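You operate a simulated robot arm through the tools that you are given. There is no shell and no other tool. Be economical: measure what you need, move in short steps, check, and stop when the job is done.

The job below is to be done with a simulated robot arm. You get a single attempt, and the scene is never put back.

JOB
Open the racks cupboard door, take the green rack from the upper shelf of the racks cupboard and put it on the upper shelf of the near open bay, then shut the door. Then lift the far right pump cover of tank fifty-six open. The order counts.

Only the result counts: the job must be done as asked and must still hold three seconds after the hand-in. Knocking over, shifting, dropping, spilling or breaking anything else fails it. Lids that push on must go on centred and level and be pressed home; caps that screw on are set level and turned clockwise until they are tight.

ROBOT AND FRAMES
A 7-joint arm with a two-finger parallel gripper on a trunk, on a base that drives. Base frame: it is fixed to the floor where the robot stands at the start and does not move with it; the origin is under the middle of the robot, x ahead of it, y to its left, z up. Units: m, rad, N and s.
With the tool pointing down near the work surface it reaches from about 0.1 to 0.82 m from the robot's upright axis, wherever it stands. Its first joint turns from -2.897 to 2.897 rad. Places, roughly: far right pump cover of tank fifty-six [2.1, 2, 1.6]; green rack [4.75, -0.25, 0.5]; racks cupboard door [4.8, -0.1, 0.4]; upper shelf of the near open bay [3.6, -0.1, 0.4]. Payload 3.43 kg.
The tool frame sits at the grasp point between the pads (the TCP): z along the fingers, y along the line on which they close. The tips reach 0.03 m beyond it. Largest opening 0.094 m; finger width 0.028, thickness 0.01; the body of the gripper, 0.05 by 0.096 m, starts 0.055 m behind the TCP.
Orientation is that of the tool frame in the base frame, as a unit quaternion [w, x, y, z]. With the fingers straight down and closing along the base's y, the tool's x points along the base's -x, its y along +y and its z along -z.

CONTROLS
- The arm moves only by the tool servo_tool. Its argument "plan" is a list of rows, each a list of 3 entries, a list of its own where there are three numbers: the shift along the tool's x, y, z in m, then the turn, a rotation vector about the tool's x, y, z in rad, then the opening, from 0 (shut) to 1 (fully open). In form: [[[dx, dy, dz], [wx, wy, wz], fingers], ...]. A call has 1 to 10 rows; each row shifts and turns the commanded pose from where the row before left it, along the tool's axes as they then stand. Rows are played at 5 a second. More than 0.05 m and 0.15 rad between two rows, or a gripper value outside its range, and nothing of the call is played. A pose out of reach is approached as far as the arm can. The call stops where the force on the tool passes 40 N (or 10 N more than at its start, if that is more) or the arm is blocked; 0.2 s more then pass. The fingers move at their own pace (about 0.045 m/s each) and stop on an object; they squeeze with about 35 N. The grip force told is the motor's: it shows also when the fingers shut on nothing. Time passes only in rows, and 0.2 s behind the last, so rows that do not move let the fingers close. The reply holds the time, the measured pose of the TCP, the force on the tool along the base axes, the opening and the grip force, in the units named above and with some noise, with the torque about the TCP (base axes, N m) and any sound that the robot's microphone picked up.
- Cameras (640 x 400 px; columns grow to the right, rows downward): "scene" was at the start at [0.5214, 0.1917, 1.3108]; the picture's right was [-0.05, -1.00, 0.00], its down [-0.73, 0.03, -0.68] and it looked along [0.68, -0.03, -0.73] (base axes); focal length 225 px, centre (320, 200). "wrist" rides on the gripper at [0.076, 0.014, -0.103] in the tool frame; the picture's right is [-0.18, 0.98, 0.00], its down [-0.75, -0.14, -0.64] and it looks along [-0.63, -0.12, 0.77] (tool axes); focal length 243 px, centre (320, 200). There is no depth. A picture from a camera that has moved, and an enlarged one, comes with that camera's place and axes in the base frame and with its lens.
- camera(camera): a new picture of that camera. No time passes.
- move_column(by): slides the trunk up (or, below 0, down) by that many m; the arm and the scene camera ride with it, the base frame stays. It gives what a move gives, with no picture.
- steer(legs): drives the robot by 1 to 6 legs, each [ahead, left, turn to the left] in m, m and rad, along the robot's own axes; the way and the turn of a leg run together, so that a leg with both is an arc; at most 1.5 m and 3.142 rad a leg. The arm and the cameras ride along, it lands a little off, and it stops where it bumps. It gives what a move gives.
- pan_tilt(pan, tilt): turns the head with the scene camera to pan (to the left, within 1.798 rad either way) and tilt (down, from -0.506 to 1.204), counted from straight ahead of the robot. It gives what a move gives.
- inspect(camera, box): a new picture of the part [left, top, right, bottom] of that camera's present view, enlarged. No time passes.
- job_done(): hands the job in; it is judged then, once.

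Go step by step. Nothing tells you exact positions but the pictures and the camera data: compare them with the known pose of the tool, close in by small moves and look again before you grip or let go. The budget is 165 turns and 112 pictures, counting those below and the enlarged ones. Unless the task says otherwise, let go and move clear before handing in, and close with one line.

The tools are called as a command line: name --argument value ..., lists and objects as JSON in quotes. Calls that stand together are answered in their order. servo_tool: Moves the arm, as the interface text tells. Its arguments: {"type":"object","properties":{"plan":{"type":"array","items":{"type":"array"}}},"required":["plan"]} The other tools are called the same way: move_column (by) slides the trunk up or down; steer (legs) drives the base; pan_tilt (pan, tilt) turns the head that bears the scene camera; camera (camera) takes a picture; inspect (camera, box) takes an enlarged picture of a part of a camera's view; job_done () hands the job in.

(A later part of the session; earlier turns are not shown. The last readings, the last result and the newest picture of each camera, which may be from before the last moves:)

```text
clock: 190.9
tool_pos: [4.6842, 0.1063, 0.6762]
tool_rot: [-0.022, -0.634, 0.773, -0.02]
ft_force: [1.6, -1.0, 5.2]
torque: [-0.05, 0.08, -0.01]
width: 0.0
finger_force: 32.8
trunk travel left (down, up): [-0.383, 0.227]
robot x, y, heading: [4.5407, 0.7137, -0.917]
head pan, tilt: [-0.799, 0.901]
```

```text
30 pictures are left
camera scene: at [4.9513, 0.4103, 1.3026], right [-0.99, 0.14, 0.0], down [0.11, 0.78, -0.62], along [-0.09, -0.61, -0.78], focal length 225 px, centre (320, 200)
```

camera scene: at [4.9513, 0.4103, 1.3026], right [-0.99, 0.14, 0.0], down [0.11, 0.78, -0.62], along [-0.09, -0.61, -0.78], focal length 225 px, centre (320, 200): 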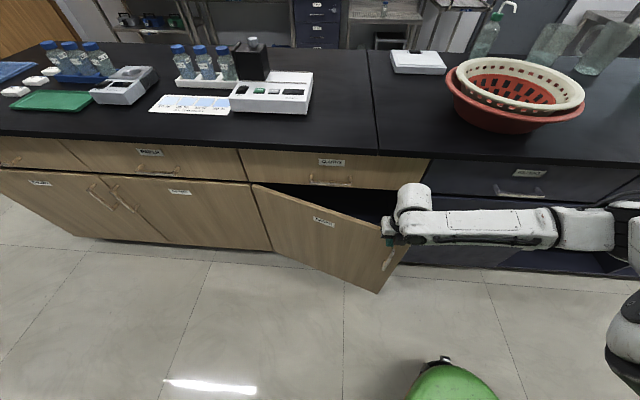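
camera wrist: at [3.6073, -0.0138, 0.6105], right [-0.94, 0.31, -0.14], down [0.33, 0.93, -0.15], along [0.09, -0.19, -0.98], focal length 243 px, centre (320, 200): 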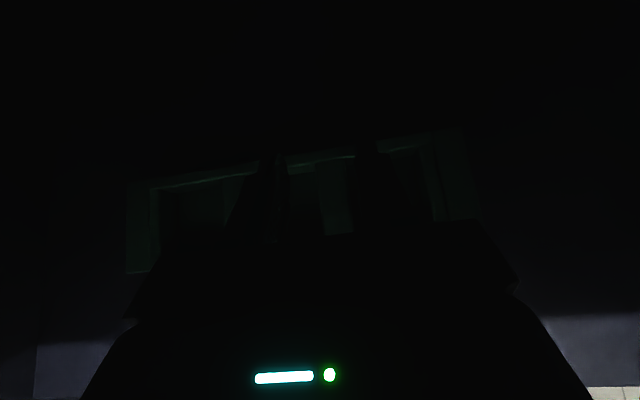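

The door is nearly shut, with about 0.3 rad left. I'll back away, level the hand and push the face home with the fingertips.

steer --legs '[[-0.1, 0.118, 0]]'

servo_tool --plan '[[[0, -0.005, 0.03], [0, 0.14, 0], 0], [[0, -0.005, 0.03], [0, 0.14, 0], 0], [[0, 0, 0.03], [0, 0.14, 0], 0], [[0, 0, 0], [0, 0.14, 0], 0], [[0, 0, 0], [0, 0.14, 0], 0], [[0, 0, 0], [0, 0.14, 0], 0], [[0, 0, 0], [0, 0.14, 0], 0], [[-0.03, 0, 0], [0, 0.14, 0], 0], [[-0.03, 0, 0], [0, 0.14, 0], 0]]'

camera --camera "scene"

```text
clock: 192.3
tool_pos: [4.7159, 0.2591, 0.6758]
tool_rot: [-0.022, -0.635, 0.772, -0.021]
ft_force: [-0.5, -0.2, 0.9]
torque: [-0.01, 0.01, 0.0]
width: 0.0
finger_force: 33.4
trunk travel left (down, up): [-0.383, 0.227]
robot x, y, heading: [4.5705, 0.8698, -0.915]
head pan, tilt: [-0.799, 0.901]
```

```text
clock: 194.3
tool_pos: [4.7287, 0.267, 0.5348]
tool_rot: [-0.472, -0.501, 0.611, -0.392]
ft_force: [0.3, -0.2, -0.8]
torque: [0.01, -0.01, 0.06]
width: 0.0001
finger_force: 32.9
trunk travel left (down, up): [-0.383, 0.227]
robot x, y, heading: [4.5688, 0.8691, -0.911]
head pan, tilt: [-0.799, 0.901]
```

```text
29 pictures are left
camera scene: at [4.9833, 0.5628, 1.3026], right [-0.99, 0.14, 0.0], down [0.11, 0.78, -0.62], along [-0.09, -0.61, -0.78], focal length 225 px, centre (320, 200)
```

scene: 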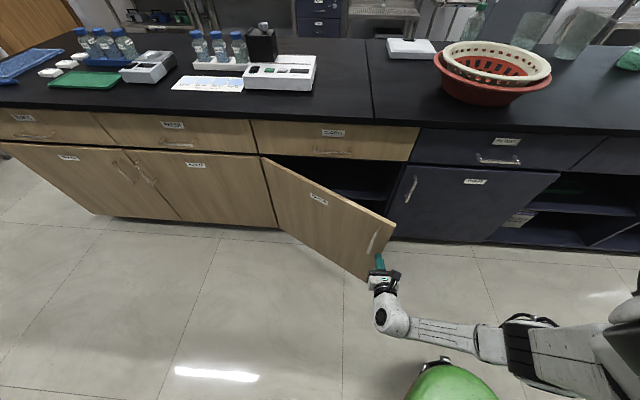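

servo_tool --plan '[[[-0.032, -0.012, 0.008], [0, 0, 0], 0], [[-0.032, -0.012, 0.008], [0, 0, 0], 0], [[-0.032, -0.008, 0.009], [0, 0, 0], 0], [[0.007, 0, 0.028], [0, 0, 0], 0], [[0.007, 0, 0.028], [0, 0, 0], 0], [[0.006, 0, 0.024], [0, 0, 0], 0], [[0.005, 0, 0.02], [0, 0, 0], 0]]'

servo_tool --plan '[[[0.0028, 0, 0.011], [0, 0, 0], 0], [[0.0028, 0, 0.011], [0, 0, 0], 0], [[0.0028, 0, 0.011], [0, 0, 0], 0], [[0.0028, 0, 0.011], [0, 0, 0], 0], [[0.0028, 0, 0.011], [0, 0, 0], 0], [[0.0028, 0, 0.011], [0, 0, 0], 0], [[0.0028, 0, 0.011], [0, 0, 0], 0], [[0.0028, 0, 0.011], [0, 0, 0], 0], [[0.0028, 0, 0.011], [0, 0, 0], 0], [[0.0028, 0, 0.011], [0, 0, 0], 0]]'

servo_tool --plan '[[[0.0022, 0, 0.009], [0, 0, 0], 0], [[0.0022, 0, 0.009], [0, 0, 0], 0], [[0.0022, 0, 0.009], [0, 0, 0], 0], [[0.0022, 0, 0.009], [0, 0, 0], 0], [[0.0022, 0, 0.009], [0, 0, 0], 0], [[0.0022, 0, 0.009], [0, 0, 0], 0], [[0.0022, 0, 0.009], [0, 0, 0], 0], [[0.0022, 0, 0.009], [0, 0, 0], 0], [[0.0022, 0, 0.009], [0, 0, 0], 0], [[0.0022, 0, 0.009], [0, 0, 0], 0]]'

camera --camera "scene"

```text
clock: 195.9
tool_pos: [4.778, 0.2185, 0.4503]
tool_rot: [-0.435, -0.497, 0.629, -0.41]
ft_force: [0.4, 0.3, 0.7]
torque: [-0.03, -0.02, 0.03]
width: 0.0
finger_force: 33.0
out of reach, approached as far as the arm can: row 3, 5, 6, 7
trunk travel left (down, up): [-0.383, 0.227]
robot x, y, heading: [4.5696, 0.8651, -0.911]
head pan, tilt: [-0.799, 0.901]
```

```text
clock: 198.1
tool_pos: [4.7733, 0.1884, 0.4379]
tool_rot: [-0.418, -0.509, 0.642, -0.392]
ft_force: [0.5, 0.5, 0.2]
torque: [0.0, -0.02, -0.02]
width: 0.0
finger_force: 32.6
out of reach, approached as far as the arm can: row 1, 2, 3, 4, 5, 6, 7, 8, 9, 10
trunk travel left (down, up): [-0.383, 0.227]
robot x, y, heading: [4.5756, 0.8702, -0.911]
head pan, tilt: [-0.799, 0.901]
```

```text
clock: 200.3
tool_pos: [4.794, 0.1362, 0.4581]
tool_rot: [-0.417, -0.51, 0.642, -0.392]
ft_force: [0.1, 0.0, 0.7]
torque: [-0.03, 0.0, -0.01]
width: 0.0002
finger_force: 33.0
out of reach, approached as far as the arm can: row 1, 2, 3, 4, 5, 6, 7, 8, 9, 10
trunk travel left (down, up): [-0.383, 0.227]
robot x, y, heading: [4.5705, 0.8651, -0.916]
head pan, tilt: [-0.799, 0.901]
```

```text
28 pictures are left
camera scene: at [4.9834, 0.5628, 1.3024], right [-0.99, 0.14, 0.0], down [0.11, 0.78, -0.62], along [-0.09, -0.61, -0.78], focal length 225 px, centre (320, 200)
```

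scene: 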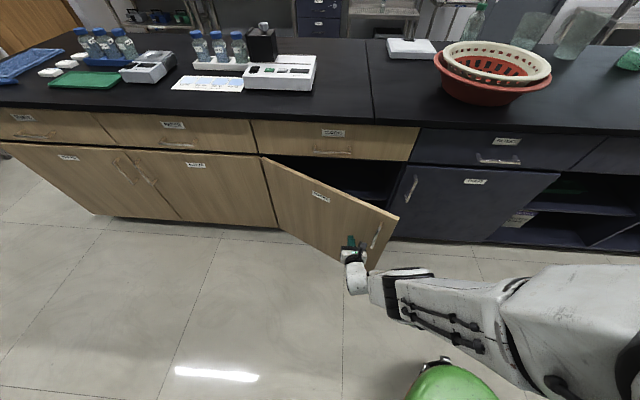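

The arm is short of reach here, but the fingertips are in front of the door face. I'll push by easing the base toward the bench.

steer --legs '[[0.06, -0.07, 0]]'

steer --legs '[[0.04, -0.047, 0]]'

camera --camera "scene"

```text
clock: 201.4
tool_pos: [4.7767, 0.0477, 0.4587]
tool_rot: [-0.419, -0.509, 0.642, -0.392]
ft_force: [-0.4, -0.2, -0.1]
torque: [-0.01, -0.02, 0.01]
width: 0.0001
finger_force: 33.3
trunk travel left (down, up): [-0.383, 0.227]
robot x, y, heading: [4.552, 0.7794, -0.909]
head pan, tilt: [-0.799, 0.901]
```

```text
clock: 202.4
tool_pos: [4.7644, -0.0115, 0.4579]
tool_rot: [-0.418, -0.509, 0.642, -0.392]
ft_force: [0.1, 0.4, -0.4]
torque: [-0.04, -0.01, -0.01]
width: 0.0001
finger_force: 33.0
trunk travel left (down, up): [-0.383, 0.227]
robot x, y, heading: [4.5394, 0.7197, -0.909]
head pan, tilt: [-0.799, 0.901]
```

```text
27 pictures are left
camera scene: at [4.9532, 0.4135, 1.3025], right [-0.99, 0.14, 0.0], down [0.11, 0.78, -0.62], along [-0.09, -0.62, -0.78], focal length 225 px, centre (320, 200)
```

scene: 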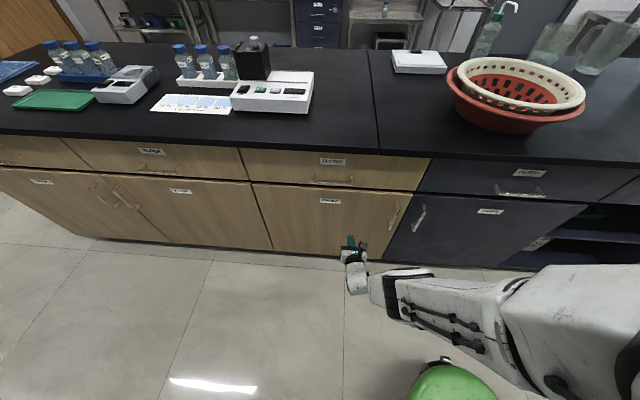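

Nearly shut. One more gentle push.

steer --legs '[[0.02, -0.024, 0]]'

steer --legs '[[0.02, -0.024, 0]]'

inspect --camera "scene" --box '[230, 140, 450, 280]'

```text
clock: 203.2
tool_pos: [4.7572, -0.0432, 0.4577]
tool_rot: [-0.418, -0.51, 0.642, -0.392]
ft_force: [0.1, 0.4, -0.2]
torque: [-0.01, 0.0, 0.01]
width: 0.0
finger_force: 33.2
trunk travel left (down, up): [-0.383, 0.227]
robot x, y, heading: [4.5307, 0.6885, -0.913]
head pan, tilt: [-0.799, 0.901]
```

```text
clock: 204.1
tool_pos: [4.7538, -0.0655, 0.458]
tool_rot: [-0.418, -0.512, 0.639, -0.393]
ft_force: [0.2, 0.5, 0.1]
torque: [0.0, 0.0, 0.01]
width: 0.0
finger_force: 32.8
trunk travel left (down, up): [-0.383, 0.227]
robot x, y, heading: [4.5313, 0.6643, -0.91]
head pan, tilt: [-0.799, 0.901]
stopped in leg 1: the force on the tool passed its limit at 224 N (the readings are from after the stop); the commanded pose is now the measured one
```

```text
2.86 times, centred on (340, 210) of scene
camera zoom: at [4.9412, 0.3583, 1.3024], right [-0.99, 0.14, 0.0], down [0.11, 0.78, -0.62], along [-0.09, -0.62, -0.78], focal length 644 px, centre (263, 171)
```

zoom: 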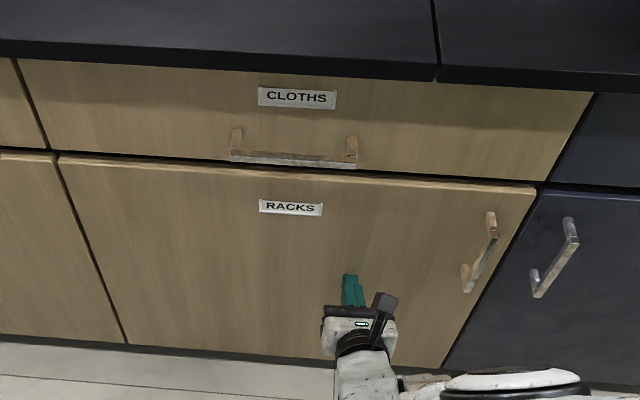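

The RACKS door is fully closed. I'll back off, straighten the base along the aisle and head for the rigs, checking the rack on the way past.

steer --legs '[[-0.07, 0.08, 0], [0, 0, 0.7]]'

pan_tilt --pan -1.7 --tilt 0.6

camera --camera "scene"

```text
clock: 207.2
tool_pos: [5.1887, 0.3577, 0.4577]
tool_rot: [0.256, 0.701, -0.423, 0.514]
ft_force: [-0.1, -0.6, -0.1]
torque: [-0.04, -0.03, 0.0]
width: 0.0
finger_force: 33.1
trunk travel left (down, up): [-0.383, 0.227]
robot x, y, heading: [4.5439, 0.7678, -0.205]
head pan, tilt: [-0.799, 0.901]
```

```text
clock: 208.4
tool_pos: [5.1898, 0.3578, 0.4571]
tool_rot: [0.256, 0.701, -0.424, 0.512]
ft_force: [1.0, 0.2, -0.8]
torque: [0.0, -0.02, -0.03]
width: 0.0002
finger_force: 32.9
trunk travel left (down, up): [-0.383, 0.227]
robot x, y, heading: [4.5481, 0.7659, -0.208]
head pan, tilt: [-1.7, 0.6]
```

```text
25 pictures are left
camera scene: at [4.9905, 0.7835, 1.3272], right [-0.94, 0.33, 0.0], down [0.19, 0.53, -0.82], along [-0.27, -0.78, -0.57], focal length 225 px, centre (320, 200)
```

scene: 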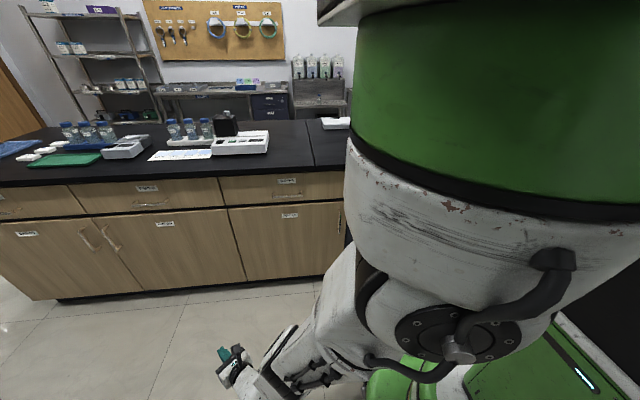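

steer --legs '[[0, -0.16, 0], [-1.0, 0, 0]]'

pan_tilt --pan -1.2 --tilt 0.7

camera --camera "scene"

```text
clock: 214.6
tool_pos: [4.1837, 0.4075, 0.4566]
tool_rot: [0.254, 0.703, -0.42, 0.515]
ft_force: [-0.1, 0.1, 0.2]
torque: [0.01, 0.0, -0.02]
width: 0.0
finger_force: 33.1
trunk travel left (down, up): [-0.383, 0.227]
robot x, y, heading: [3.5351, 0.8102, -0.195]
head pan, tilt: [-1.7, 0.6]
```

```text
clock: 215.5
tool_pos: [4.1835, 0.4082, 0.4577]
tool_rot: [0.255, 0.703, -0.421, 0.514]
ft_force: [1.0, 0.8, -0.3]
torque: [0.01, -0.04, 0.01]
width: 0.0
finger_force: 33.4
trunk travel left (down, up): [-0.383, 0.227]
robot x, y, heading: [3.5361, 0.8096, -0.199]
head pan, tilt: [-1.201, 0.7]
```

```text
24 pictures are left
camera scene: at [4.0222, 0.8305, 1.3186], right [-0.98, -0.17, 0.0], down [-0.11, 0.63, -0.77], along [0.13, -0.75, -0.64], focal length 225 px, centre (320, 200)
```

scene: 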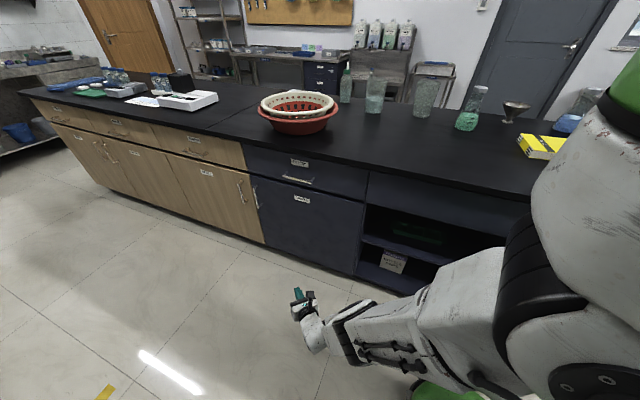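

The door is shut and the rack is on the bay's upper shelf. Now I'll drive back toward the rigs and look at tank fifty-six.

steer --legs '[[-1.4, 0.0, 0]]'

move_column --by 0.2

pan_tilt --pan 1.6 --tilt -0.1

camera --camera "scene"

```text
clock: 222.5
tool_pos: [2.8092, 0.6798, 0.4577]
tool_rot: [0.256, 0.701, -0.423, 0.513]
ft_force: [-0.1, 0.9, 0.7]
torque: [0.0, 0.0, 0.01]
width: 0.0
finger_force: 32.9
trunk travel left (down, up): [-0.383, 0.227]
robot x, y, heading: [2.1643, 1.0875, -0.209]
head pan, tilt: [-1.201, 0.7]
```

```text
clock: 224.7
tool_pos: [2.8096, 0.6798, 0.658]
tool_rot: [0.257, 0.7, -0.425, 0.513]
ft_force: [0.4, 0.3, -0.3]
torque: [0.04, 0.0, 0.02]
width: 0.0
finger_force: 33.2
trunk travel left (down, up): [-0.583, 0.027]
robot x, y, heading: [2.1664, 1.0865, -0.203]
head pan, tilt: [-1.201, 0.7]
```

```text
clock: 227.1
tool_pos: [2.8085, 0.6798, 0.6569]
tool_rot: [0.257, 0.7, -0.424, 0.513]
ft_force: [0.2, 0.2, 0.7]
torque: [-0.06, 0.02, -0.02]
width: 0.0001
finger_force: 33.1
trunk travel left (down, up): [-0.583, 0.027]
robot x, y, heading: [2.1685, 1.0881, -0.204]
head pan, tilt: [1.6, -0.099]
```

```text
23 pictures are left
camera scene: at [2.6538, 1.2742, 1.5913], right [0.98, -0.18, 0.0], down [0.02, 0.1, -1.0], along [0.18, 0.98, 0.1], focal length 225 px, centre (320, 200)
```

scene: 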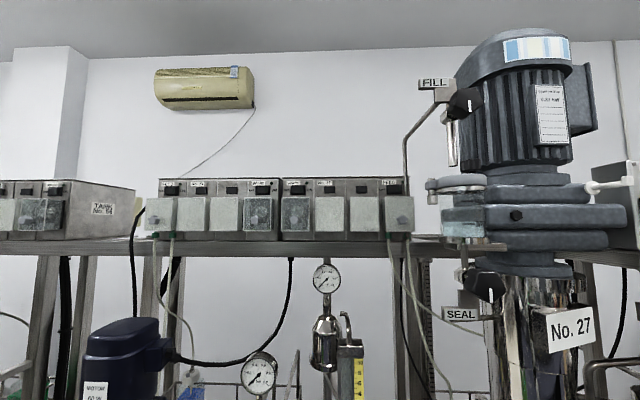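

inspect --camera "scene" --box '[0, 165, 150, 255]'

inspect --camera "scene" --box '[140, 165, 420, 255]'

```text
4.27 times, centred on (75, 210) of scene
camera zoom: at [2.6538, 1.2742, 1.5913], right [0.98, -0.18, 0.0], down [0.02, 0.1, -1.0], along [0.18, 0.98, 0.1], focal length 962 px, centre (1365, 157)
```

zoom: 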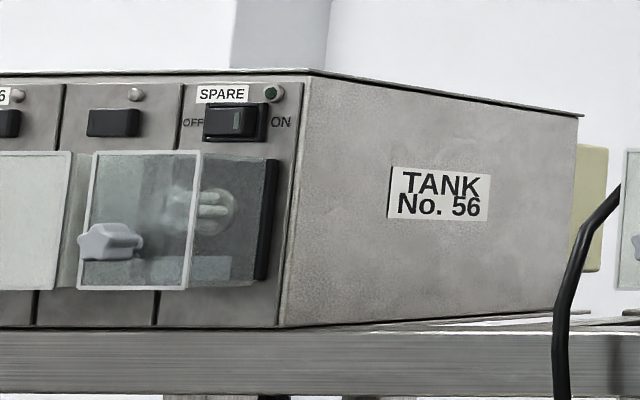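

```text
2.29 times, centred on (280, 210) of scene
camera zoom: at [2.6538, 1.2742, 1.5913], right [0.98, -0.18, 0.0], down [0.02, 0.1, -1.0], along [0.18, 0.98, 0.1], focal length 515 px, centre (411, 177)
```

zoom: 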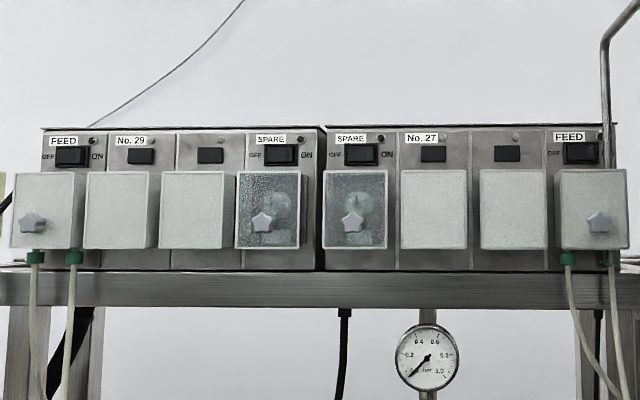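

The box marked TANK No. 56 has four pumps, and its far right one (SPARE) has a transparent cover with a star knob. First I'll unwind the wrist by rolling it back the other way.

servo_tool --plan '[[[0, 0, 0], [0, 0, 0.15], 0], [[0, 0, 0], [0, 0, 0.15], 0], [[0, 0, 0], [0, 0, 0.15], 0], [[0, 0, 0], [0, 0, 0.15], 0], [[0, 0, 0], [0, 0, 0.15], 0], [[0, 0, 0], [0, 0, 0.15], 0], [[0, 0, 0], [0, 0, 0.15], 0], [[0, 0, 0], [0, 0, 0.15], 0], [[0, 0, 0], [0, 0, 0.15], 0], [[0, 0, 0], [0, 0, 0.15], 0]]'

servo_tool --plan '[[[0, 0, 0], [0, 0, 0.15], 0], [[0, 0, 0], [0, 0, 0.15], 0], [[0, 0, 0], [0, 0, 0.15], 0], [[0, 0, 0], [0, 0, 0.15], 0], [[0, 0, 0], [0, 0, 0.15], 0], [[0, 0, 0], [0, 0, 0.15], 0], [[0, 0, 0], [0, 0, 0.15], 0], [[0, 0, 0], [0, 0, 0.15], 0], [[0, 0, 0], [0, 0, 0.15], 0], [[0, 0, 0], [0, 0, 0.15], 0]]'

steer --legs '[[-0.7, 0.1, 0.0]]'

camera --camera "scene"

```text
clock: 229.3
tool_pos: [2.809, 0.6802, 0.6566]
tool_rot: [0.163, -0.223, 0.789, -0.549]
ft_force: [-0.1, 0.1, 0.0]
torque: [-0.01, -0.01, -0.03]
width: 0.0002
finger_force: 33.2
trunk travel left (down, up): [-0.583, 0.027]
robot x, y, heading: [2.1658, 1.0857, -0.202]
head pan, tilt: [1.6, -0.099]
```

```text
clock: 231.5
tool_pos: [2.8133, 0.6868, 0.6707]
tool_rot: [0.487, 0.355, 0.738, -0.305]
ft_force: [0.2, 0.1, -0.8]
torque: [0.0, 0.0, 0.03]
width: 0.0
finger_force: 33.0
out of reach, approached as far as the arm can: row 9, 10
trunk travel left (down, up): [-0.583, 0.027]
robot x, y, heading: [2.1678, 1.0876, -0.205]
head pan, tilt: [1.6, -0.099]
```

```text
clock: 235.3
tool_pos: [2.1684, 0.923, 0.6697]
tool_rot: [0.486, 0.354, 0.739, -0.305]
ft_force: [-0.1, 0.7, -0.5]
torque: [-0.02, 0.03, -0.01]
width: 0.0
finger_force: 32.5
trunk travel left (down, up): [-0.583, 0.027]
robot x, y, heading: [1.525, 1.3247, -0.204]
head pan, tilt: [1.6, -0.099]
```

```text
20 pictures are left
camera scene: at [2.0077, 1.5108, 1.5913], right [0.98, -0.17, 0.0], down [0.02, 0.1, -1.0], along [0.17, 0.98, 0.1], focal length 225 px, centre (320, 200)
```

scene: 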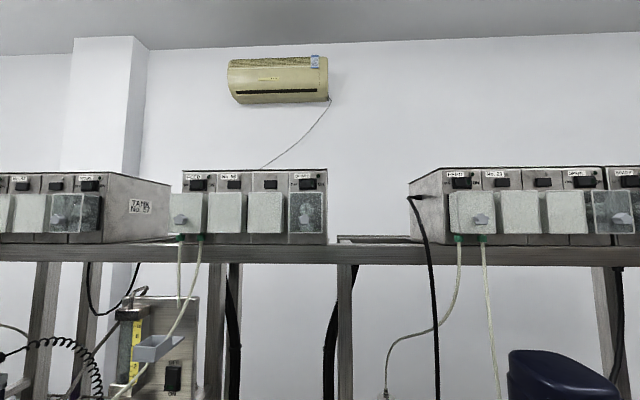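

inspect --camera "scene" --box '[250, 160, 350, 250]'

```text
4.44 times, centred on (300, 205) of scene
camera zoom: at [2.0077, 1.5108, 1.5913], right [0.98, -0.17, 0.0], down [0.02, 0.1, -1.0], along [0.17, 0.98, 0.1], focal length 1002 px, centre (409, 178)
```

zoom: 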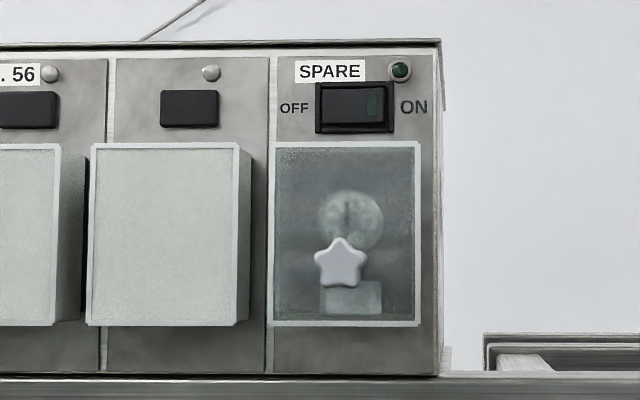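

The knob triangulates to [2.053, 1.943, 1.598], on a cover about 63 × 78 mm that is surely hinged along its top. I'll raise the arm while turning the tool toward the rig side.

servo_tool --plan '[[[-0.042, -0.005, -0.0154], [-0.131, -0.015, -0.048], 0], [[-0.042, -0.005, -0.0154], [-0.131, -0.015, -0.048], 0], [[-0.042, -0.005, -0.0154], [-0.131, -0.015, -0.048], 0], [[-0.042, -0.005, -0.0154], [-0.131, -0.015, -0.048], 0], [[-0.042, -0.005, -0.0154], [-0.131, -0.015, -0.048], 0], [[-0.042, -0.005, -0.0154], [-0.131, -0.015, -0.048], 0], [[-0.042, -0.005, -0.0154], [-0.131, -0.015, -0.048], 0], [[-0.042, -0.005, -0.0154], [-0.131, -0.015, -0.048], 0], [[-0.042, -0.005, -0.0154], [-0.131, -0.015, -0.048], 0], [[-0.042, -0.005, -0.0154], [-0.131, -0.015, -0.048], 0]]'

```text
clock: 237.5
tool_pos: [2.1788, 0.9305, 0.9399]
tool_rot: [0.568, 0.003, 0.821, -0.062]
ft_force: [-0.1, -0.2, 0.2]
torque: [0.01, -0.04, 0.02]
width: 0.0
finger_force: 33.0
out of reach, approached as far as the arm can: row 1, 2, 3, 4, 5, 10
trunk travel left (down, up): [-0.583, 0.027]
robot x, y, heading: [1.5225, 1.3179, -0.203]
head pan, tilt: [1.6, -0.099]
```

servo_tool --plan '[[[-0.04, 0.025, -0.015], [-0.093, -0.01, -0.035], 0], [[-0.04, 0.025, -0.015], [-0.093, -0.01, -0.035], 0], [[-0.04, 0.025, -0.015], [-0.093, -0.01, -0.035], 0], [[-0.04, 0.025, -0.015], [-0.093, -0.01, -0.035], 0], [[-0.04, 0.025, -0.015], [-0.093, -0.01, -0.035], 0], [[-0.04, 0.025, -0.015], [-0.093, -0.01, -0.035], 0], [[-0.04, 0.025, -0.015], [-0.093, -0.01, -0.035], 0], [[-0.04, 0.025, -0.015], [-0.093, -0.01, -0.035], 0], [[-0.04, 0.025, -0.015], [-0.093, -0.01, -0.035], 0]]'

```text
clock: 239.5
tool_pos: [2.1261, 1.2321, 1.2897]
tool_rot: [0.538, -0.357, 0.739, 0.192]
ft_force: [0.6, -0.2, -0.5]
torque: [-0.03, 0.03, 0.0]
width: 0.0
finger_force: 33.1
out of reach, approached as far as the arm can: row 1, 2, 3
trunk travel left (down, up): [-0.583, 0.027]
robot x, y, heading: [1.5203, 1.3255, -0.204]
head pan, tilt: [1.6, -0.099]
```

The scene camera head would sit in the arm's way here. If I stand further along, the cover will be straight to my left, so I'll drive ahead 0.47 m and then swing the arm left.

steer --legs '[[0.47, 0.0, 0.0]]'

servo_tool --plan '[[[0, 0.045, -0.002], [-0.03, -0.003, -0.011], 0], [[0, 0.045, -0.002], [-0.03, -0.003, -0.011], 0], [[0, 0.045, -0.002], [-0.03, -0.003, -0.011], 0], [[0, 0.045, -0.002], [-0.03, -0.003, -0.011], 0], [[0, 0.045, -0.002], [-0.03, -0.003, -0.011], 0], [[0, 0.045, -0.002], [-0.03, -0.003, -0.011], 0], [[0, 0.045, -0.002], [-0.03, -0.003, -0.011], 0], [[0, 0.045, -0.002], [-0.03, -0.003, -0.011], 0], [[0, 0.045, -0.002], [-0.03, -0.003, -0.011], 0], [[0, 0.045, -0.002], [-0.03, -0.003, -0.011], 0]]'

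```text
clock: 242.4
tool_pos: [2.5984, 1.1416, 1.2892]
tool_rot: [0.537, -0.36, 0.737, 0.195]
ft_force: [-0.3, 0.5, -0.6]
torque: [0.0, -0.02, 0.03]
width: 0.0002
finger_force: 33.3
trunk travel left (down, up): [-0.583, 0.027]
robot x, y, heading: [1.9877, 1.2272, -0.193]
head pan, tilt: [1.6, -0.099]
```

```text
clock: 244.6
tool_pos: [2.589, 1.1599, 1.3036]
tool_rot: [0.544, -0.404, 0.709, 0.195]
ft_force: [-0.2, 1.3, -0.4]
torque: [0.0, 0.01, -0.02]
width: 0.0
finger_force: 33.1
out of reach, approached as far as the arm can: row 1, 2, 3, 4, 5, 6, 7, 8, 9, 10
trunk travel left (down, up): [-0.583, 0.027]
robot x, y, heading: [1.9937, 1.2254, -0.197]
head pan, tilt: [1.6, -0.099]
```

servo_tool --plan '[[[0, 0, 0], [0, 0, -0.15], 0], [[0, 0, 0], [0, 0, -0.15], 0], [[0, 0, 0], [0, 0, -0.15], 0], [[0, 0.02, 0], [0, 0, 0], 0], [[0, 0.02, 0], [0, 0, 0], 0]]'

pan_tilt --pan 0.3 --tilt 0.5

camera --camera "scene"

```text
clock: 245.8
tool_pos: [2.5896, 1.1612, 1.3022]
tool_rot: [0.574, -0.553, 0.6, 0.07]
ft_force: [0.0, -0.3, 0.5]
torque: [0.01, -0.02, 0.0]
width: 0.0
finger_force: 32.8
out of reach, approached as far as the arm can: row 4, 5
trunk travel left (down, up): [-0.583, 0.027]
robot x, y, heading: [1.9932, 1.2251, -0.193]
head pan, tilt: [1.6, -0.099]
```

```text
clock: 247.2
tool_pos: [2.5903, 1.161, 1.3031]
tool_rot: [0.574, -0.552, 0.601, 0.068]
ft_force: [0.1, -0.6, 0.8]
torque: [-0.02, 0.05, 0.0]
width: 0.0001
finger_force: 33.3
trunk travel left (down, up): [-0.583, 0.027]
robot x, y, heading: [1.9897, 1.2313, -0.198]
head pan, tilt: [0.3, 0.499]
```

```text
18 pictures are left
camera scene: at [2.5527, 1.3432, 1.5364], right [0.1, -0.99, 0.0], down [-0.48, -0.05, -0.88], along [0.87, 0.09, -0.48], focal length 225 px, centre (320, 200)
```

scene: 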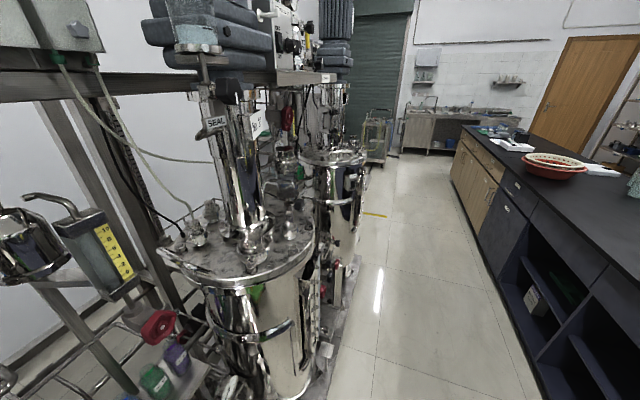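

servo_tool --plan '[[[0, 0, -0.04], [0, 0, 0], 0], [[0, 0, -0.04], [0, 0, 0], 0], [[0, 0, -0.04], [0, 0, 0], 0]]'

servo_tool --plan '[[[0, 0.03, 0], [0, 0, 0], 0], [[0, 0.03, 0], [0, 0, 0], 0], [[0, 0.03, 0], [0, 0, 0], 0]]'

```text
clock: 248.0
tool_pos: [2.5161, 1.0745, 1.3418]
tool_rot: [0.574, -0.552, 0.601, 0.069]
ft_force: [-0.1, 1.3, 0.4]
torque: [0.0, -0.01, 0.01]
width: 0.0
finger_force: 32.7
trunk travel left (down, up): [-0.583, 0.027]
robot x, y, heading: [1.9934, 1.2258, -0.195]
head pan, tilt: [0.3, 0.499]
```

```text
clock: 248.8
tool_pos: [2.4862, 1.0907, 1.3202]
tool_rot: [0.574, -0.553, 0.6, 0.069]
ft_force: [0.7, 0.2, 0.3]
torque: [-0.01, -0.02, 0.01]
width: 0.0
finger_force: 33.2
out of reach, approached as far as the arm can: row 2, 3
trunk travel left (down, up): [-0.583, 0.027]
robot x, y, heading: [1.9885, 1.2259, -0.203]
head pan, tilt: [0.3, 0.499]
```

servo_tool --plan '[[[0, 0, 0], [0.107, 0.077, 0.046], 0], [[0, 0, 0], [0.107, 0.077, 0.046], 0], [[0, 0, 0], [0.107, 0.077, 0.046], 0], [[0, 0, 0], [0.107, 0.077, 0.046], 0], [[0, 0, 0], [0.107, 0.077, 0.046], 0], [[0, 0, 0], [0.107, 0.077, 0.046], 0]]'

servo_tool --plan '[[[-0.017, 0.025, 0], [0, 0, 0], 0], [[-0.017, 0.025, 0], [0, 0, 0], 0], [[-0.017, 0.025, 0], [0, 0, 0], 0], [[-0.017, 0.025, 0], [0, 0, 0], 0]]'

```text
clock: 250.2
tool_pos: [2.4864, 1.0904, 1.3203]
tool_rot: [0.574, -0.553, 0.6, 0.068]
ft_force: [-0.3, -0.3, 0.3]
torque: [0.0, 0.0, 0.01]
width: 0.0003
finger_force: 32.8
out of reach, approached as far as the arm can: row 1, 2, 3, 4, 5, 6
trunk travel left (down, up): [-0.583, 0.027]
robot x, y, heading: [1.993, 1.224, -0.193]
head pan, tilt: [0.3, 0.499]
```

```text
clock: 251.2
tool_pos: [2.4859, 1.091, 1.3196]
tool_rot: [0.574, -0.553, 0.6, 0.069]
ft_force: [-0.3, 0.3, -0.6]
torque: [-0.02, -0.02, -0.01]
width: 0.0004
finger_force: 33.1
out of reach, approached as far as the arm can: row 1, 2, 3, 4
trunk travel left (down, up): [-0.583, 0.027]
robot x, y, heading: [1.9966, 1.2293, -0.196]
head pan, tilt: [0.3, 0.499]
```

The wrist is wound awkwardly. I'll go back to the plain tool-down pose first, lowering and then pitching down, and restart from there.

servo_tool --plan '[[[0.034, 0.025, 0.015], [0, 0, 0], 0], [[0.034, 0.025, 0.015], [0, 0, 0], 0], [[0.034, 0.025, 0.015], [0, 0, 0], 0], [[0.034, 0.025, 0.015], [0, 0, 0], 0], [[0.034, 0.025, 0.015], [0, 0, 0], 0], [[0.034, 0.025, 0.015], [0, 0, 0], 0]]'

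servo_tool --plan '[[[0, 0, 0], [-0.08, 0.111, 0], 0], [[0, 0, 0], [-0.08, 0.111, 0], 0], [[0, 0, 0], [-0.08, 0.111, 0], 0], [[0, 0, 0], [-0.08, 0.111, 0], 0], [[0, 0, 0], [-0.08, 0.111, 0], 0], [[0, 0, 0], [-0.08, 0.111, 0], 0], [[0, 0, 0], [-0.08, 0.111, 0], 0], [[0, 0, 0], [-0.08, 0.111, 0], 0], [[0, 0, 0], [-0.08, 0.111, 0], 0]]'

```text
clock: 252.6
tool_pos: [2.4834, 1.09, 1.0523]
tool_rot: [0.574, -0.553, 0.6, 0.069]
ft_force: [0.2, -0.5, 0.0]
torque: [-0.03, 0.0, 0.01]
width: 0.0
finger_force: 32.9
trunk travel left (down, up): [-0.583, 0.027]
robot x, y, heading: [1.9902, 1.2311, -0.195]
head pan, tilt: [0.3, 0.499]
```

```text
clock: 254.6
tool_pos: [2.4852, 1.0935, 1.0507]
tool_rot: [0.0, -0.677, 0.736, -0.001]
ft_force: [-0.5, 0.2, 0.5]
torque: [0.0, -0.01, 0.02]
width: 0.0
finger_force: 33.2
trunk travel left (down, up): [-0.583, 0.027]
robot x, y, heading: [1.9914, 1.2309, -0.196]
head pan, tilt: [0.3, 0.499]
```

Back at a clean tool-down pose. Unwinding the roll to the natural one and tucking in a little.

servo_tool --plan '[[[0, 0, 0], [0, 0, 0.15], 0], [[0, 0, 0], [0, 0, 0.15], 0], [[0, 0, 0], [0, 0, 0.15], 0], [[0, 0, 0], [0, 0, 0.15], 0], [[0, 0, 0], [0, 0, 0.15], 0], [[0, 0, 0], [0, 0, 0.15], 0], [[0, 0, 0], [0, 0, 0.15], 0], [[0, 0, 0], [0, 0, 0.15], 0], [[0, 0, 0], [0, 0, 0.15], 0], [[0, 0, 0], [0, 0, 0.15], 0]]'

servo_tool --plan '[[[0.02, 0.03, 0], [0, 0, -0.08], 0], [[0.02, 0.03, 0], [0, 0, -0.09], 0], [[0.02, 0.03, 0], [0, 0, -0.09], 0], [[0.02, 0.035, 0], [0, 0, -0.1], 0], [[0.02, 0.035, 0], [0, 0, -0.1], 0], [[0.02, 0.035, 0], [0, 0, -0.1], 0], [[0.01, 0.035, 0], [0, 0, -0.1], 0], [[0, 0.035, 0], [0, 0, -0.1], 0], [[0, 0.035, 0], [0, 0, -0.1], 0], [[0, 0.035, 0], [0, 0, -0.1], 0]]'

```text
clock: 256.8
tool_pos: [2.4549, 1.0521, 0.9869]
tool_rot: [0.002, 0.006, 1.0, 0.0]
ft_force: [-0.4, 0.0, -0.7]
torque: [-0.01, -0.02, 0.04]
width: 0.0
finger_force: 32.8
out of reach, approached as far as the arm can: row 6, 7, 8, 9, 10
trunk travel left (down, up): [-0.583, 0.027]
robot x, y, heading: [1.9918, 1.2289, -0.196]
head pan, tilt: [0.3, 0.499]
```

```text
clock: 259.0
tool_pos: [2.315, 1.1581, 0.9169]
tool_rot: [0.001, -0.534, 0.845, 0.005]
ft_force: [0.5, -1.1, -1.2]
torque: [0.01, -0.04, 0.04]
width: 0.0001
finger_force: 33.3
out of reach, approached as far as the arm can: row 1, 2, 3, 4, 5, 6, 7, 8, 9, 10
trunk travel left (down, up): [-0.583, 0.027]
robot x, y, heading: [1.9911, 1.229, -0.198]
head pan, tilt: [0.3, 0.499]
```

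servo_tool --plan '[[[-0.015, 0.04, 0], [0, 0, -0.03], 0], [[-0.015, 0.04, 0], [0, 0, -0.03], 0], [[-0.015, 0.04, 0], [0, 0, -0.03], 0], [[-0.015, 0.04, 0], [0, 0, -0.03], 0], [[-0.015, 0.04, 0], [0, 0, -0.03], 0], [[-0.015, 0.04, 0], [0, 0, -0.03], 0], [[-0.015, 0.04, 0], [0, 0, -0.03], 0], [[-0.015, 0.04, 0], [0, 0, -0.03], 0]]'

pan_tilt --pan 1.7 --tilt 0.6

camera --camera "scene"

```text
clock: 259.4
tool_pos: [2.3145, 1.1562, 0.9164]
tool_rot: [0.002, -0.686, 0.728, 0.004]
ft_force: [0.9, 0.0, 0.0]
torque: [-0.03, 0.0, -0.06]
width: 0.0
finger_force: 32.9
out of reach, approached as far as the arm can: row 1
trunk travel left (down, up): [-0.583, 0.027]
robot x, y, heading: [1.9974, 1.2262, -0.193]
head pan, tilt: [0.3, 0.499]
stopped in row 1: the arm was blocked; the commanded pose is now the measured one
```

```text
clock: 260.9
tool_pos: [2.3145, 1.155, 0.9175]
tool_rot: [0.002, -0.685, 0.728, 0.005]
ft_force: [-0.4, -0.8, -0.8]
torque: [0.05, 0.0, 0.01]
width: 0.0
finger_force: 32.8
trunk travel left (down, up): [-0.583, 0.027]
robot x, y, heading: [1.9885, 1.2295, -0.2]
head pan, tilt: [1.7, 0.6]
```

```text
17 pictures are left
camera scene: at [2.468, 1.422, 1.5273], right [1.0, -0.07, 0.0], down [-0.04, -0.56, -0.83], along [0.06, 0.82, -0.56], focal length 225 px, centre (320, 200)
```

scene: 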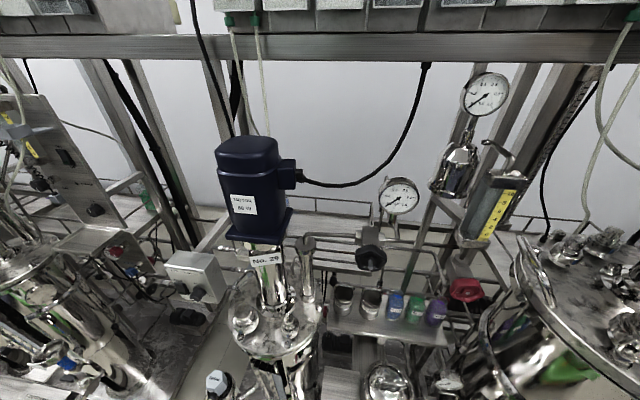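

servo_tool --plan '[[[0.006, -0.04, 0.024], [0, 0, 0], 0], [[0.006, -0.04, 0.024], [0, 0, 0], 0], [[0.006, -0.04, 0.024], [0, 0, 0], 0], [[0.006, -0.04, 0.024], [0, 0, 0], 0], [[0.006, -0.04, 0.024], [0, 0, 0], 0], [[0.006, -0.04, 0.024], [0, 0, 0], 0], [[0.006, -0.04, 0.024], [0, 0, 0], 0]]'

servo_tool --plan '[[[0, 0, 0], [0, 0, 0.15], 0], [[0, 0, 0], [0, 0, 0.15], 0], [[0, 0, 0], [0, 0, 0.15], 0], [[0, 0, 0], [0, 0, 0.15], 0], [[0, 0, 0], [0, 0, 0.15], 0], [[0, 0, 0], [0, 0, 0.15], 0], [[0, 0, 0], [0, 0, 0.15], 0], [[0, 0, 0], [0, 0, 0.15], 0], [[0, 0, 0], [0, 0, 0.15], 0], [[0, 0, 0], [0, 0, 0.15], 0]]'

```text
clock: 262.5
tool_pos: [2.5902, 1.0957, 0.747]
tool_rot: [0.002, -0.684, 0.729, 0.004]
ft_force: [0.3, 0.2, 0.4]
torque: [0.0, -0.01, 0.02]
width: 0.0003
finger_force: 33.6
trunk travel left (down, up): [-0.583, 0.027]
robot x, y, heading: [1.9925, 1.2275, -0.199]
head pan, tilt: [1.7, 0.6]
```

```text
clock: 264.7
tool_pos: [2.591, 1.0912, 0.7479]
tool_rot: [0.0, -0.005, 1.0, 0.009]
ft_force: [0.2, -0.2, 0.3]
torque: [0.0, 0.0, 0.0]
width: 0.0
finger_force: 33.3
out of reach, approached as far as the arm can: row 10
trunk travel left (down, up): [-0.583, 0.027]
robot x, y, heading: [1.9925, 1.2306, -0.196]
head pan, tilt: [1.7, 0.6]
```

The natural roll sits near one end of that joint's range, so camera-up is the comfortable choice. I'll roll back, move the base toward the bench for room and swing the arm left with the tool down.

steer --legs '[[0, -0.25, 0]]'

servo_tool --plan '[[[0, 0, 0], [0, 0, -0.15], 0], [[0, 0, 0], [0, 0, -0.15], 0], [[0, 0, 0], [0, 0, -0.15], 0], [[0, 0, 0], [0, 0, -0.15], 0], [[0, 0, 0], [0, 0, -0.15], 0], [[0, 0, 0], [0, 0, -0.15], 0], [[0, 0, 0], [0, 0, -0.15], 0], [[0, 0, 0], [0, 0, -0.15], 0], [[0, 0, 0], [0, 0, -0.15], 0], [[0, 0, 0], [0, 0, -0.15], 0]]'

servo_tool --plan '[[[-0.045, 0.02, 0], [0, 0, -0.08], 0], [[-0.045, 0.02, 0], [0, 0, -0.08], 0], [[-0.045, 0.02, 0], [0, 0, -0.08], 0], [[-0.045, 0.02, 0], [0, 0, -0.08], 0], [[-0.045, 0.0, 0], [0, 0, -0.09], 0], [[-0.045, 0, 0], [0, 0, -0.09], 0], [[-0.045, 0, 0], [0, 0, -0.09], 0], [[-0.045, 0, 0], [0, 0, -0.09], 0], [[-0.045, 0, 0], [0, 0, -0.09], 0], [[-0.045, 0, 0], [0, 0, -0.09], 0]]'

```text
clock: 266.5
tool_pos: [2.5426, 0.8494, 0.7461]
tool_rot: [-0.001, -0.007, 1.0, 0.009]
ft_force: [0.2, 0.2, 0.9]
torque: [0.01, 0.01, -0.02]
width: 0.0003
finger_force: 32.9
trunk travel left (down, up): [-0.583, 0.027]
robot x, y, heading: [1.944, 0.983, -0.197]
head pan, tilt: [1.7, 0.6]
```

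```text
clock: 268.7
tool_pos: [2.5422, 0.8497, 0.7488]
tool_rot: [0.005, -0.687, 0.726, 0.006]
ft_force: [0.8, -0.4, -0.2]
torque: [0.0, 0.0, 0.0]
width: 0.0002
finger_force: 32.2
trunk travel left (down, up): [-0.583, 0.027]
robot x, y, heading: [1.9427, 0.9839, -0.192]
head pan, tilt: [1.7, 0.6]
```

```text
clock: 270.9
tool_pos: [2.3297, 1.2376, 0.7605]
tool_rot: [-0.008, 0.927, -0.375, -0.006]
ft_force: [-0.3, -0.4, 0.3]
torque: [0.0, -0.02, 0.0]
width: 0.0001
finger_force: 32.9
out of reach, approached as far as the arm can: row 10
trunk travel left (down, up): [-0.583, 0.027]
robot x, y, heading: [1.9398, 0.9809, -0.193]
head pan, tilt: [1.7, 0.6]
```

servo_tool --plan '[[[-0.04, 0.01, 0], [0, 0, -0.03], 0], [[-0.04, 0.01, 0], [0, 0, -0.03], 0], [[-0.04, 0.01, 0], [0, 0, -0.03], 0], [[-0.04, 0.01, 0], [0, 0, -0.03], 0], [[-0.04, 0.01, 0], [0, 0, -0.03], 0], [[-0.04, 0.01, 0], [0, 0, -0.03], 0]]'

```text
clock: 272.3
tool_pos: [2.2079, 1.1892, 0.7944]
tool_rot: [-0.002, 0.957, -0.289, -0.018]
ft_force: [-0.3, -0.1, 0.0]
torque: [-0.02, -0.02, -0.02]
width: 0.0001
finger_force: 33.6
out of reach, approached as far as the arm can: row 1, 2, 3, 4, 5, 6
trunk travel left (down, up): [-0.583, 0.027]
robot x, y, heading: [1.9454, 0.983, -0.192]
head pan, tilt: [1.7, 0.6]
```

The arm clearly prefers reaching forward. I'll turn the base to face the rig so that the cover is straight ahead.

steer --legs '[[0, 0.12, 0], [0, 0, 1.56]]'

pan_tilt --pan 0.0 --tilt 0.2

camera --camera "scene"

```text
clock: 277.3
tool_pos: [1.7647, 1.3726, 0.7949]
tool_rot: [0.01, 0.887, 0.462, -0.015]
ft_force: [0.1, 0.2, 0.0]
torque: [-0.02, -0.02, 0.01]
width: 0.0
finger_force: 32.9
trunk travel left (down, up): [-0.583, 0.027]
robot x, y, heading: [1.9693, 1.1002, 1.352]
head pan, tilt: [1.7, 0.6]
```

```text
clock: 279.1
tool_pos: [1.7662, 1.3715, 0.7934]
tool_rot: [0.01, 0.887, 0.461, -0.015]
ft_force: [0.7, 0.7, 0.1]
torque: [-0.01, 0.0, -0.02]
width: 0.0
finger_force: 32.8
trunk travel left (down, up): [-0.583, 0.027]
robot x, y, heading: [1.9702, 1.1018, 1.35]
head pan, tilt: [0.0, 0.201]
```

```text
16 pictures are left
camera scene: at [1.8911, 1.6675, 1.564], right [0.98, -0.22, 0.0], down [-0.04, -0.19, -0.98], along [0.21, 0.96, -0.2], focal length 225 px, centre (320, 200)
```

scene: 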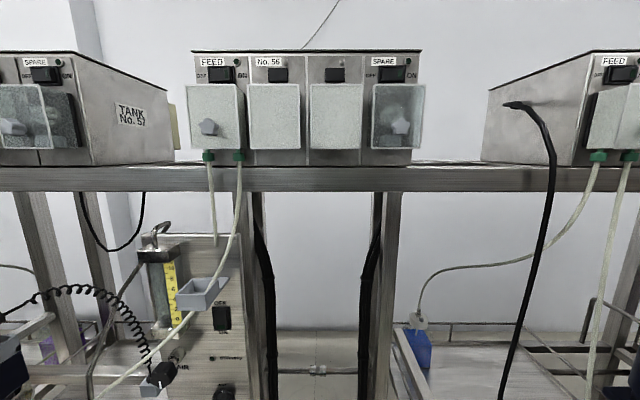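

Now I have a perfect frontal view, and the knob position is confirmed at [2.053, 1.943, 1.598]. I'll bring the hand in front of me, then shift the base so that the knob is slightly to the right of the head.

servo_tool --plan '[[[0.044, 0.0255, -0.011], [0, 0, 0], 0], [[0.044, 0.0255, -0.011], [0, 0, 0], 0], [[0.044, 0.0255, -0.011], [0, 0, 0], 0], [[0.044, 0.0255, -0.011], [0, 0, 0], 0], [[0.044, 0.0255, -0.011], [0, 0, 0], 0], [[0.044, 0.0255, -0.011], [0, 0, 0], 0], [[0.044, 0.0255, -0.011], [0, 0, 0], 0], [[0.044, 0.0255, -0.011], [0, 0, 0], 0], [[0.044, 0.0255, -0.011], [0, 0, 0], 0]]'

steer --legs '[[0.0, 0.2, 0]]'

```text
refused: row 1 steps farther than a row can; nothing moved
```

```text
clock: 280.7
tool_pos: [1.5704, 1.4149, 0.7942]
tool_rot: [0.009, 0.887, 0.461, -0.015]
ft_force: [-0.4, 0.4, 0.2]
torque: [-0.01, -0.01, -0.01]
width: 0.0003
finger_force: 33.3
trunk travel left (down, up): [-0.583, 0.027]
robot x, y, heading: [1.7691, 1.1476, 1.351]
head pan, tilt: [0.0, 0.201]
```

servo_tool --plan '[[[0.04, 0.023, -0.01], [0, 0, 0], 0], [[0.04, 0.023, -0.01], [0, 0, 0], 0], [[0.04, 0.023, -0.01], [0, 0, 0], 0], [[0.04, 0.023, -0.01], [0, 0, 0], 0], [[0.04, 0.023, -0.01], [0, 0, 0], 0], [[0.04, 0.023, -0.01], [0, 0, 0], 0], [[0.04, 0.023, -0.01], [0, 0, 0], 0], [[0.04, 0.023, -0.01], [0, 0, 0], 0], [[0.04, 0.023, -0.01], [0, 0, 0], 0], [[0.035, 0.022, -0.01], [0, 0, 0], 0]]'

servo_tool --plan '[[[0, 0, 0], [0, 0.15, 0], 0], [[0, 0, 0], [0, 0.15, 0], 0], [[0, 0, 0], [0, 0.15, 0], 0], [[0, 0, 0], [0, 0.15, 0], 0], [[0, 0, 0], [0, 0.15, 0], 0], [[0, 0, 0], [0, 0.15, 0], 0], [[0, 0, 0], [0, 0.15, 0], 0], [[0, 0, 0], [0, 0.15, 0], 0]]'

```text
clock: 282.9
tool_pos: [1.9852, 1.6081, 0.8799]
tool_rot: [0.009, 0.887, 0.462, -0.015]
ft_force: [-0.6, 0.7, -0.5]
torque: [0.03, -0.02, 0.03]
width: 0.0
finger_force: 33.4
trunk travel left (down, up): [-0.583, 0.027]
robot x, y, heading: [1.7678, 1.1435, 1.348]
head pan, tilt: [0.0, 0.201]
```

```text
clock: 284.7
tool_pos: [1.9849, 1.6095, 0.8801]
tool_rot: [-0.252, 0.74, 0.387, 0.489]
ft_force: [0.5, -0.3, -1.5]
torque: [0.02, 0.0, 0.0]
width: 0.0
finger_force: 32.9
out of reach, approached as far as the arm can: row 3
trunk travel left (down, up): [-0.583, 0.027]
robot x, y, heading: [1.7724, 1.146, 1.348]
head pan, tilt: [0.0, 0.201]
```

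servo_tool --plan '[[[0.045, 0, -0.0195], [0.028, 0, -0.012], 0], [[0.045, 0, -0.0195], [0.028, 0, -0.012], 0], [[0.045, 0, -0.0195], [0.028, 0, -0.012], 0], [[0.045, 0, -0.0195], [0.028, 0, -0.012], 0], [[0.045, 0, -0.0195], [0.028, 0, -0.012], 0], [[0.045, 0, -0.0195], [0.028, 0, -0.012], 0], [[0.045, 0, -0.0195], [0.028, 0, -0.012], 0], [[0.045, 0, -0.0195], [0.028, 0, -0.012], 0], [[0.045, 0, -0.0195], [0.028, 0, -0.012], 0], [[0.045, 0, -0.0195], [0.028, 0, -0.012], 0]]'

servo_tool --plan '[[[0.045, 0, -0.0195], [0.028, 0, -0.012], 1], [[0.045, 0, -0.0195], [0.028, 0, -0.012], 1], [[0.045, 0, -0.0195], [0.028, 0, -0.012], 1], [[0.03, 0, -0.013], [0, 0, 0], 1]]'

camera --camera "scene"

```text
clock: 285.6
tool_pos: [1.9595, 1.6643, 1.05]
tool_rot: [-0.344, 0.662, 0.481, 0.461]
ft_force: [-0.7, 0.1, -0.2]
torque: [-0.02, -0.02, -0.01]
width: 0.0
finger_force: 32.8
trunk travel left (down, up): [-0.583, 0.027]
robot x, y, heading: [1.7699, 1.1485, 1.355]
head pan, tilt: [0.0, 0.201]
stopped in row 4: the arm was blocked; the commanded pose is now the measured one
```

```text
clock: 286.2
tool_pos: [1.9284, 1.6748, 1.0987]
tool_rot: [-0.384, 0.618, 0.546, 0.416]
ft_force: [1.2, -1.2, -0.5]
torque: [-0.02, -0.03, 0.0]
width: 0.0496
finger_force: 0.0
out of reach, approached as far as the arm can: row 2
trunk travel left (down, up): [-0.583, 0.027]
robot x, y, heading: [1.7691, 1.1439, 1.358]
head pan, tilt: [0.0, 0.201]
stopped in row 2: the arm was blocked; the commanded pose is now the measured one
```

```text
15 pictures are left
camera scene: at [1.695, 1.7112, 1.5721], right [0.98, -0.22, 0.0], down [-0.04, -0.19, -0.98], along [0.21, 0.96, -0.2], focal length 225 px, centre (320, 200)
```

scene: 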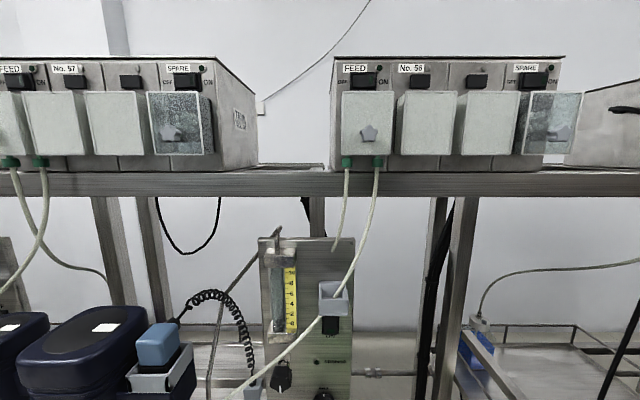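

pan_tilt --pan -1.0 --tilt 0.9

camera --camera "scene"

```text
clock: 287.4
tool_pos: [1.9266, 1.6781, 1.1002]
tool_rot: [-0.388, 0.612, 0.545, 0.422]
ft_force: [1.2, -1.1, 0.7]
torque: [-0.01, -0.02, 0.01]
width: 0.0942
finger_force: 0.0
trunk travel left (down, up): [-0.583, 0.027]
robot x, y, heading: [1.7652, 1.1456, 1.351]
head pan, tilt: [-1.0, 0.901]
```

```text
14 pictures are left
camera scene: at [1.7455, 1.6463, 1.5043], right [0.35, -0.94, 0.0], down [-0.74, -0.27, -0.62], along [0.58, 0.21, -0.78], focal length 225 px, centre (320, 200)
```

scene: 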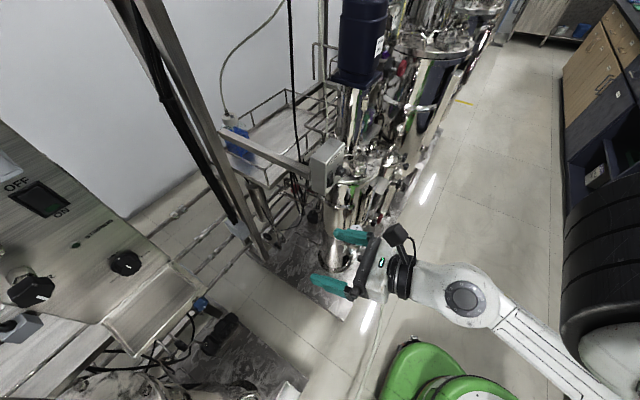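

The hand is free, but the elbow is folded low beside the trunk. I'll back the base up a bit and extend the arm while rising, to unfold it.

steer --legs '[[-0.12, 0.0, 0]]'

servo_tool --plan '[[[0, 0, 0.035], [0, 0, 0], 1], [[0, 0, 0.035], [0, 0, 0], 1], [[0.01, 0, 0.035], [0, 0, 0], 1], [[0.04, 0, 0.0], [0, 0, 0], 1], [[0.04, 0, 0], [0, 0, 0], 1], [[0.04, 0, 0], [0, 0, 0], 1], [[0.04, 0, 0], [0, 0, 0], 1], [[0.04, 0, 0], [0, 0, 0], 1]]'

```text
clock: 288.7
tool_pos: [1.9015, 1.5635, 1.1031]
tool_rot: [-0.391, 0.608, 0.545, 0.425]
ft_force: [0.3, 0.1, -0.4]
torque: [-0.03, 0.01, 0.01]
width: 0.0939
finger_force: 0.1
trunk travel left (down, up): [-0.583, 0.027]
robot x, y, heading: [1.7429, 1.0301, 1.354]
head pan, tilt: [-1.0, 0.901]
```

```text
clock: 290.5
tool_pos: [1.9326, 1.7566, 1.2378]
tool_rot: [-0.391, 0.61, 0.544, 0.423]
ft_force: [1.0, -0.6, -0.1]
torque: [-0.02, 0.01, 0.12]
width: 0.0942
finger_force: 0.1
out of reach, approached as far as the arm can: row 6, 7, 8
trunk travel left (down, up): [-0.583, 0.027]
robot x, y, heading: [1.7474, 1.0277, 1.35]
head pan, tilt: [-1.0, 0.901]
```

I'm out of reach in height at this distance: the shoulder must be around 1.05 m, so I need to stand closer with the tool pitched up. I'll retract and pitch up, then drive closer.

servo_tool --plan '[[[-0.015, 0, -0.043], [0, 0.1, 0], 1], [[-0.011, 0, -0.044], [0, 0.1, 0], 1], [[-0.006, 0, -0.045], [0, 0.1, 0], 1], [[-0.002, 0, -0.045], [0, 0.1, 0], 1], [[0.002, 0, -0.045], [0, 0.1, 0], 1], [[0.007, 0, -0.044], [0, 0.1, 0], 1], [[0.011, 0, -0.043], [0, 0.1, 0], 1], [[0.015, 0, -0.043], [0, 0.1, 0], 1]]'

```text
clock: 292.3
tool_pos: [1.924, 1.4222, 1.2189]
tool_rot: [-0.572, 0.394, 0.35, 0.629]
ft_force: [-0.3, 0.0, -0.5]
torque: [0.01, 0.04, 0.0]
width: 0.0938
finger_force: 0.1
out of reach, approached as far as the arm can: row 1, 2, 3
trunk travel left (down, up): [-0.583, 0.027]
robot x, y, heading: [1.741, 1.026, 1.352]
head pan, tilt: [-1.0, 0.901]
```

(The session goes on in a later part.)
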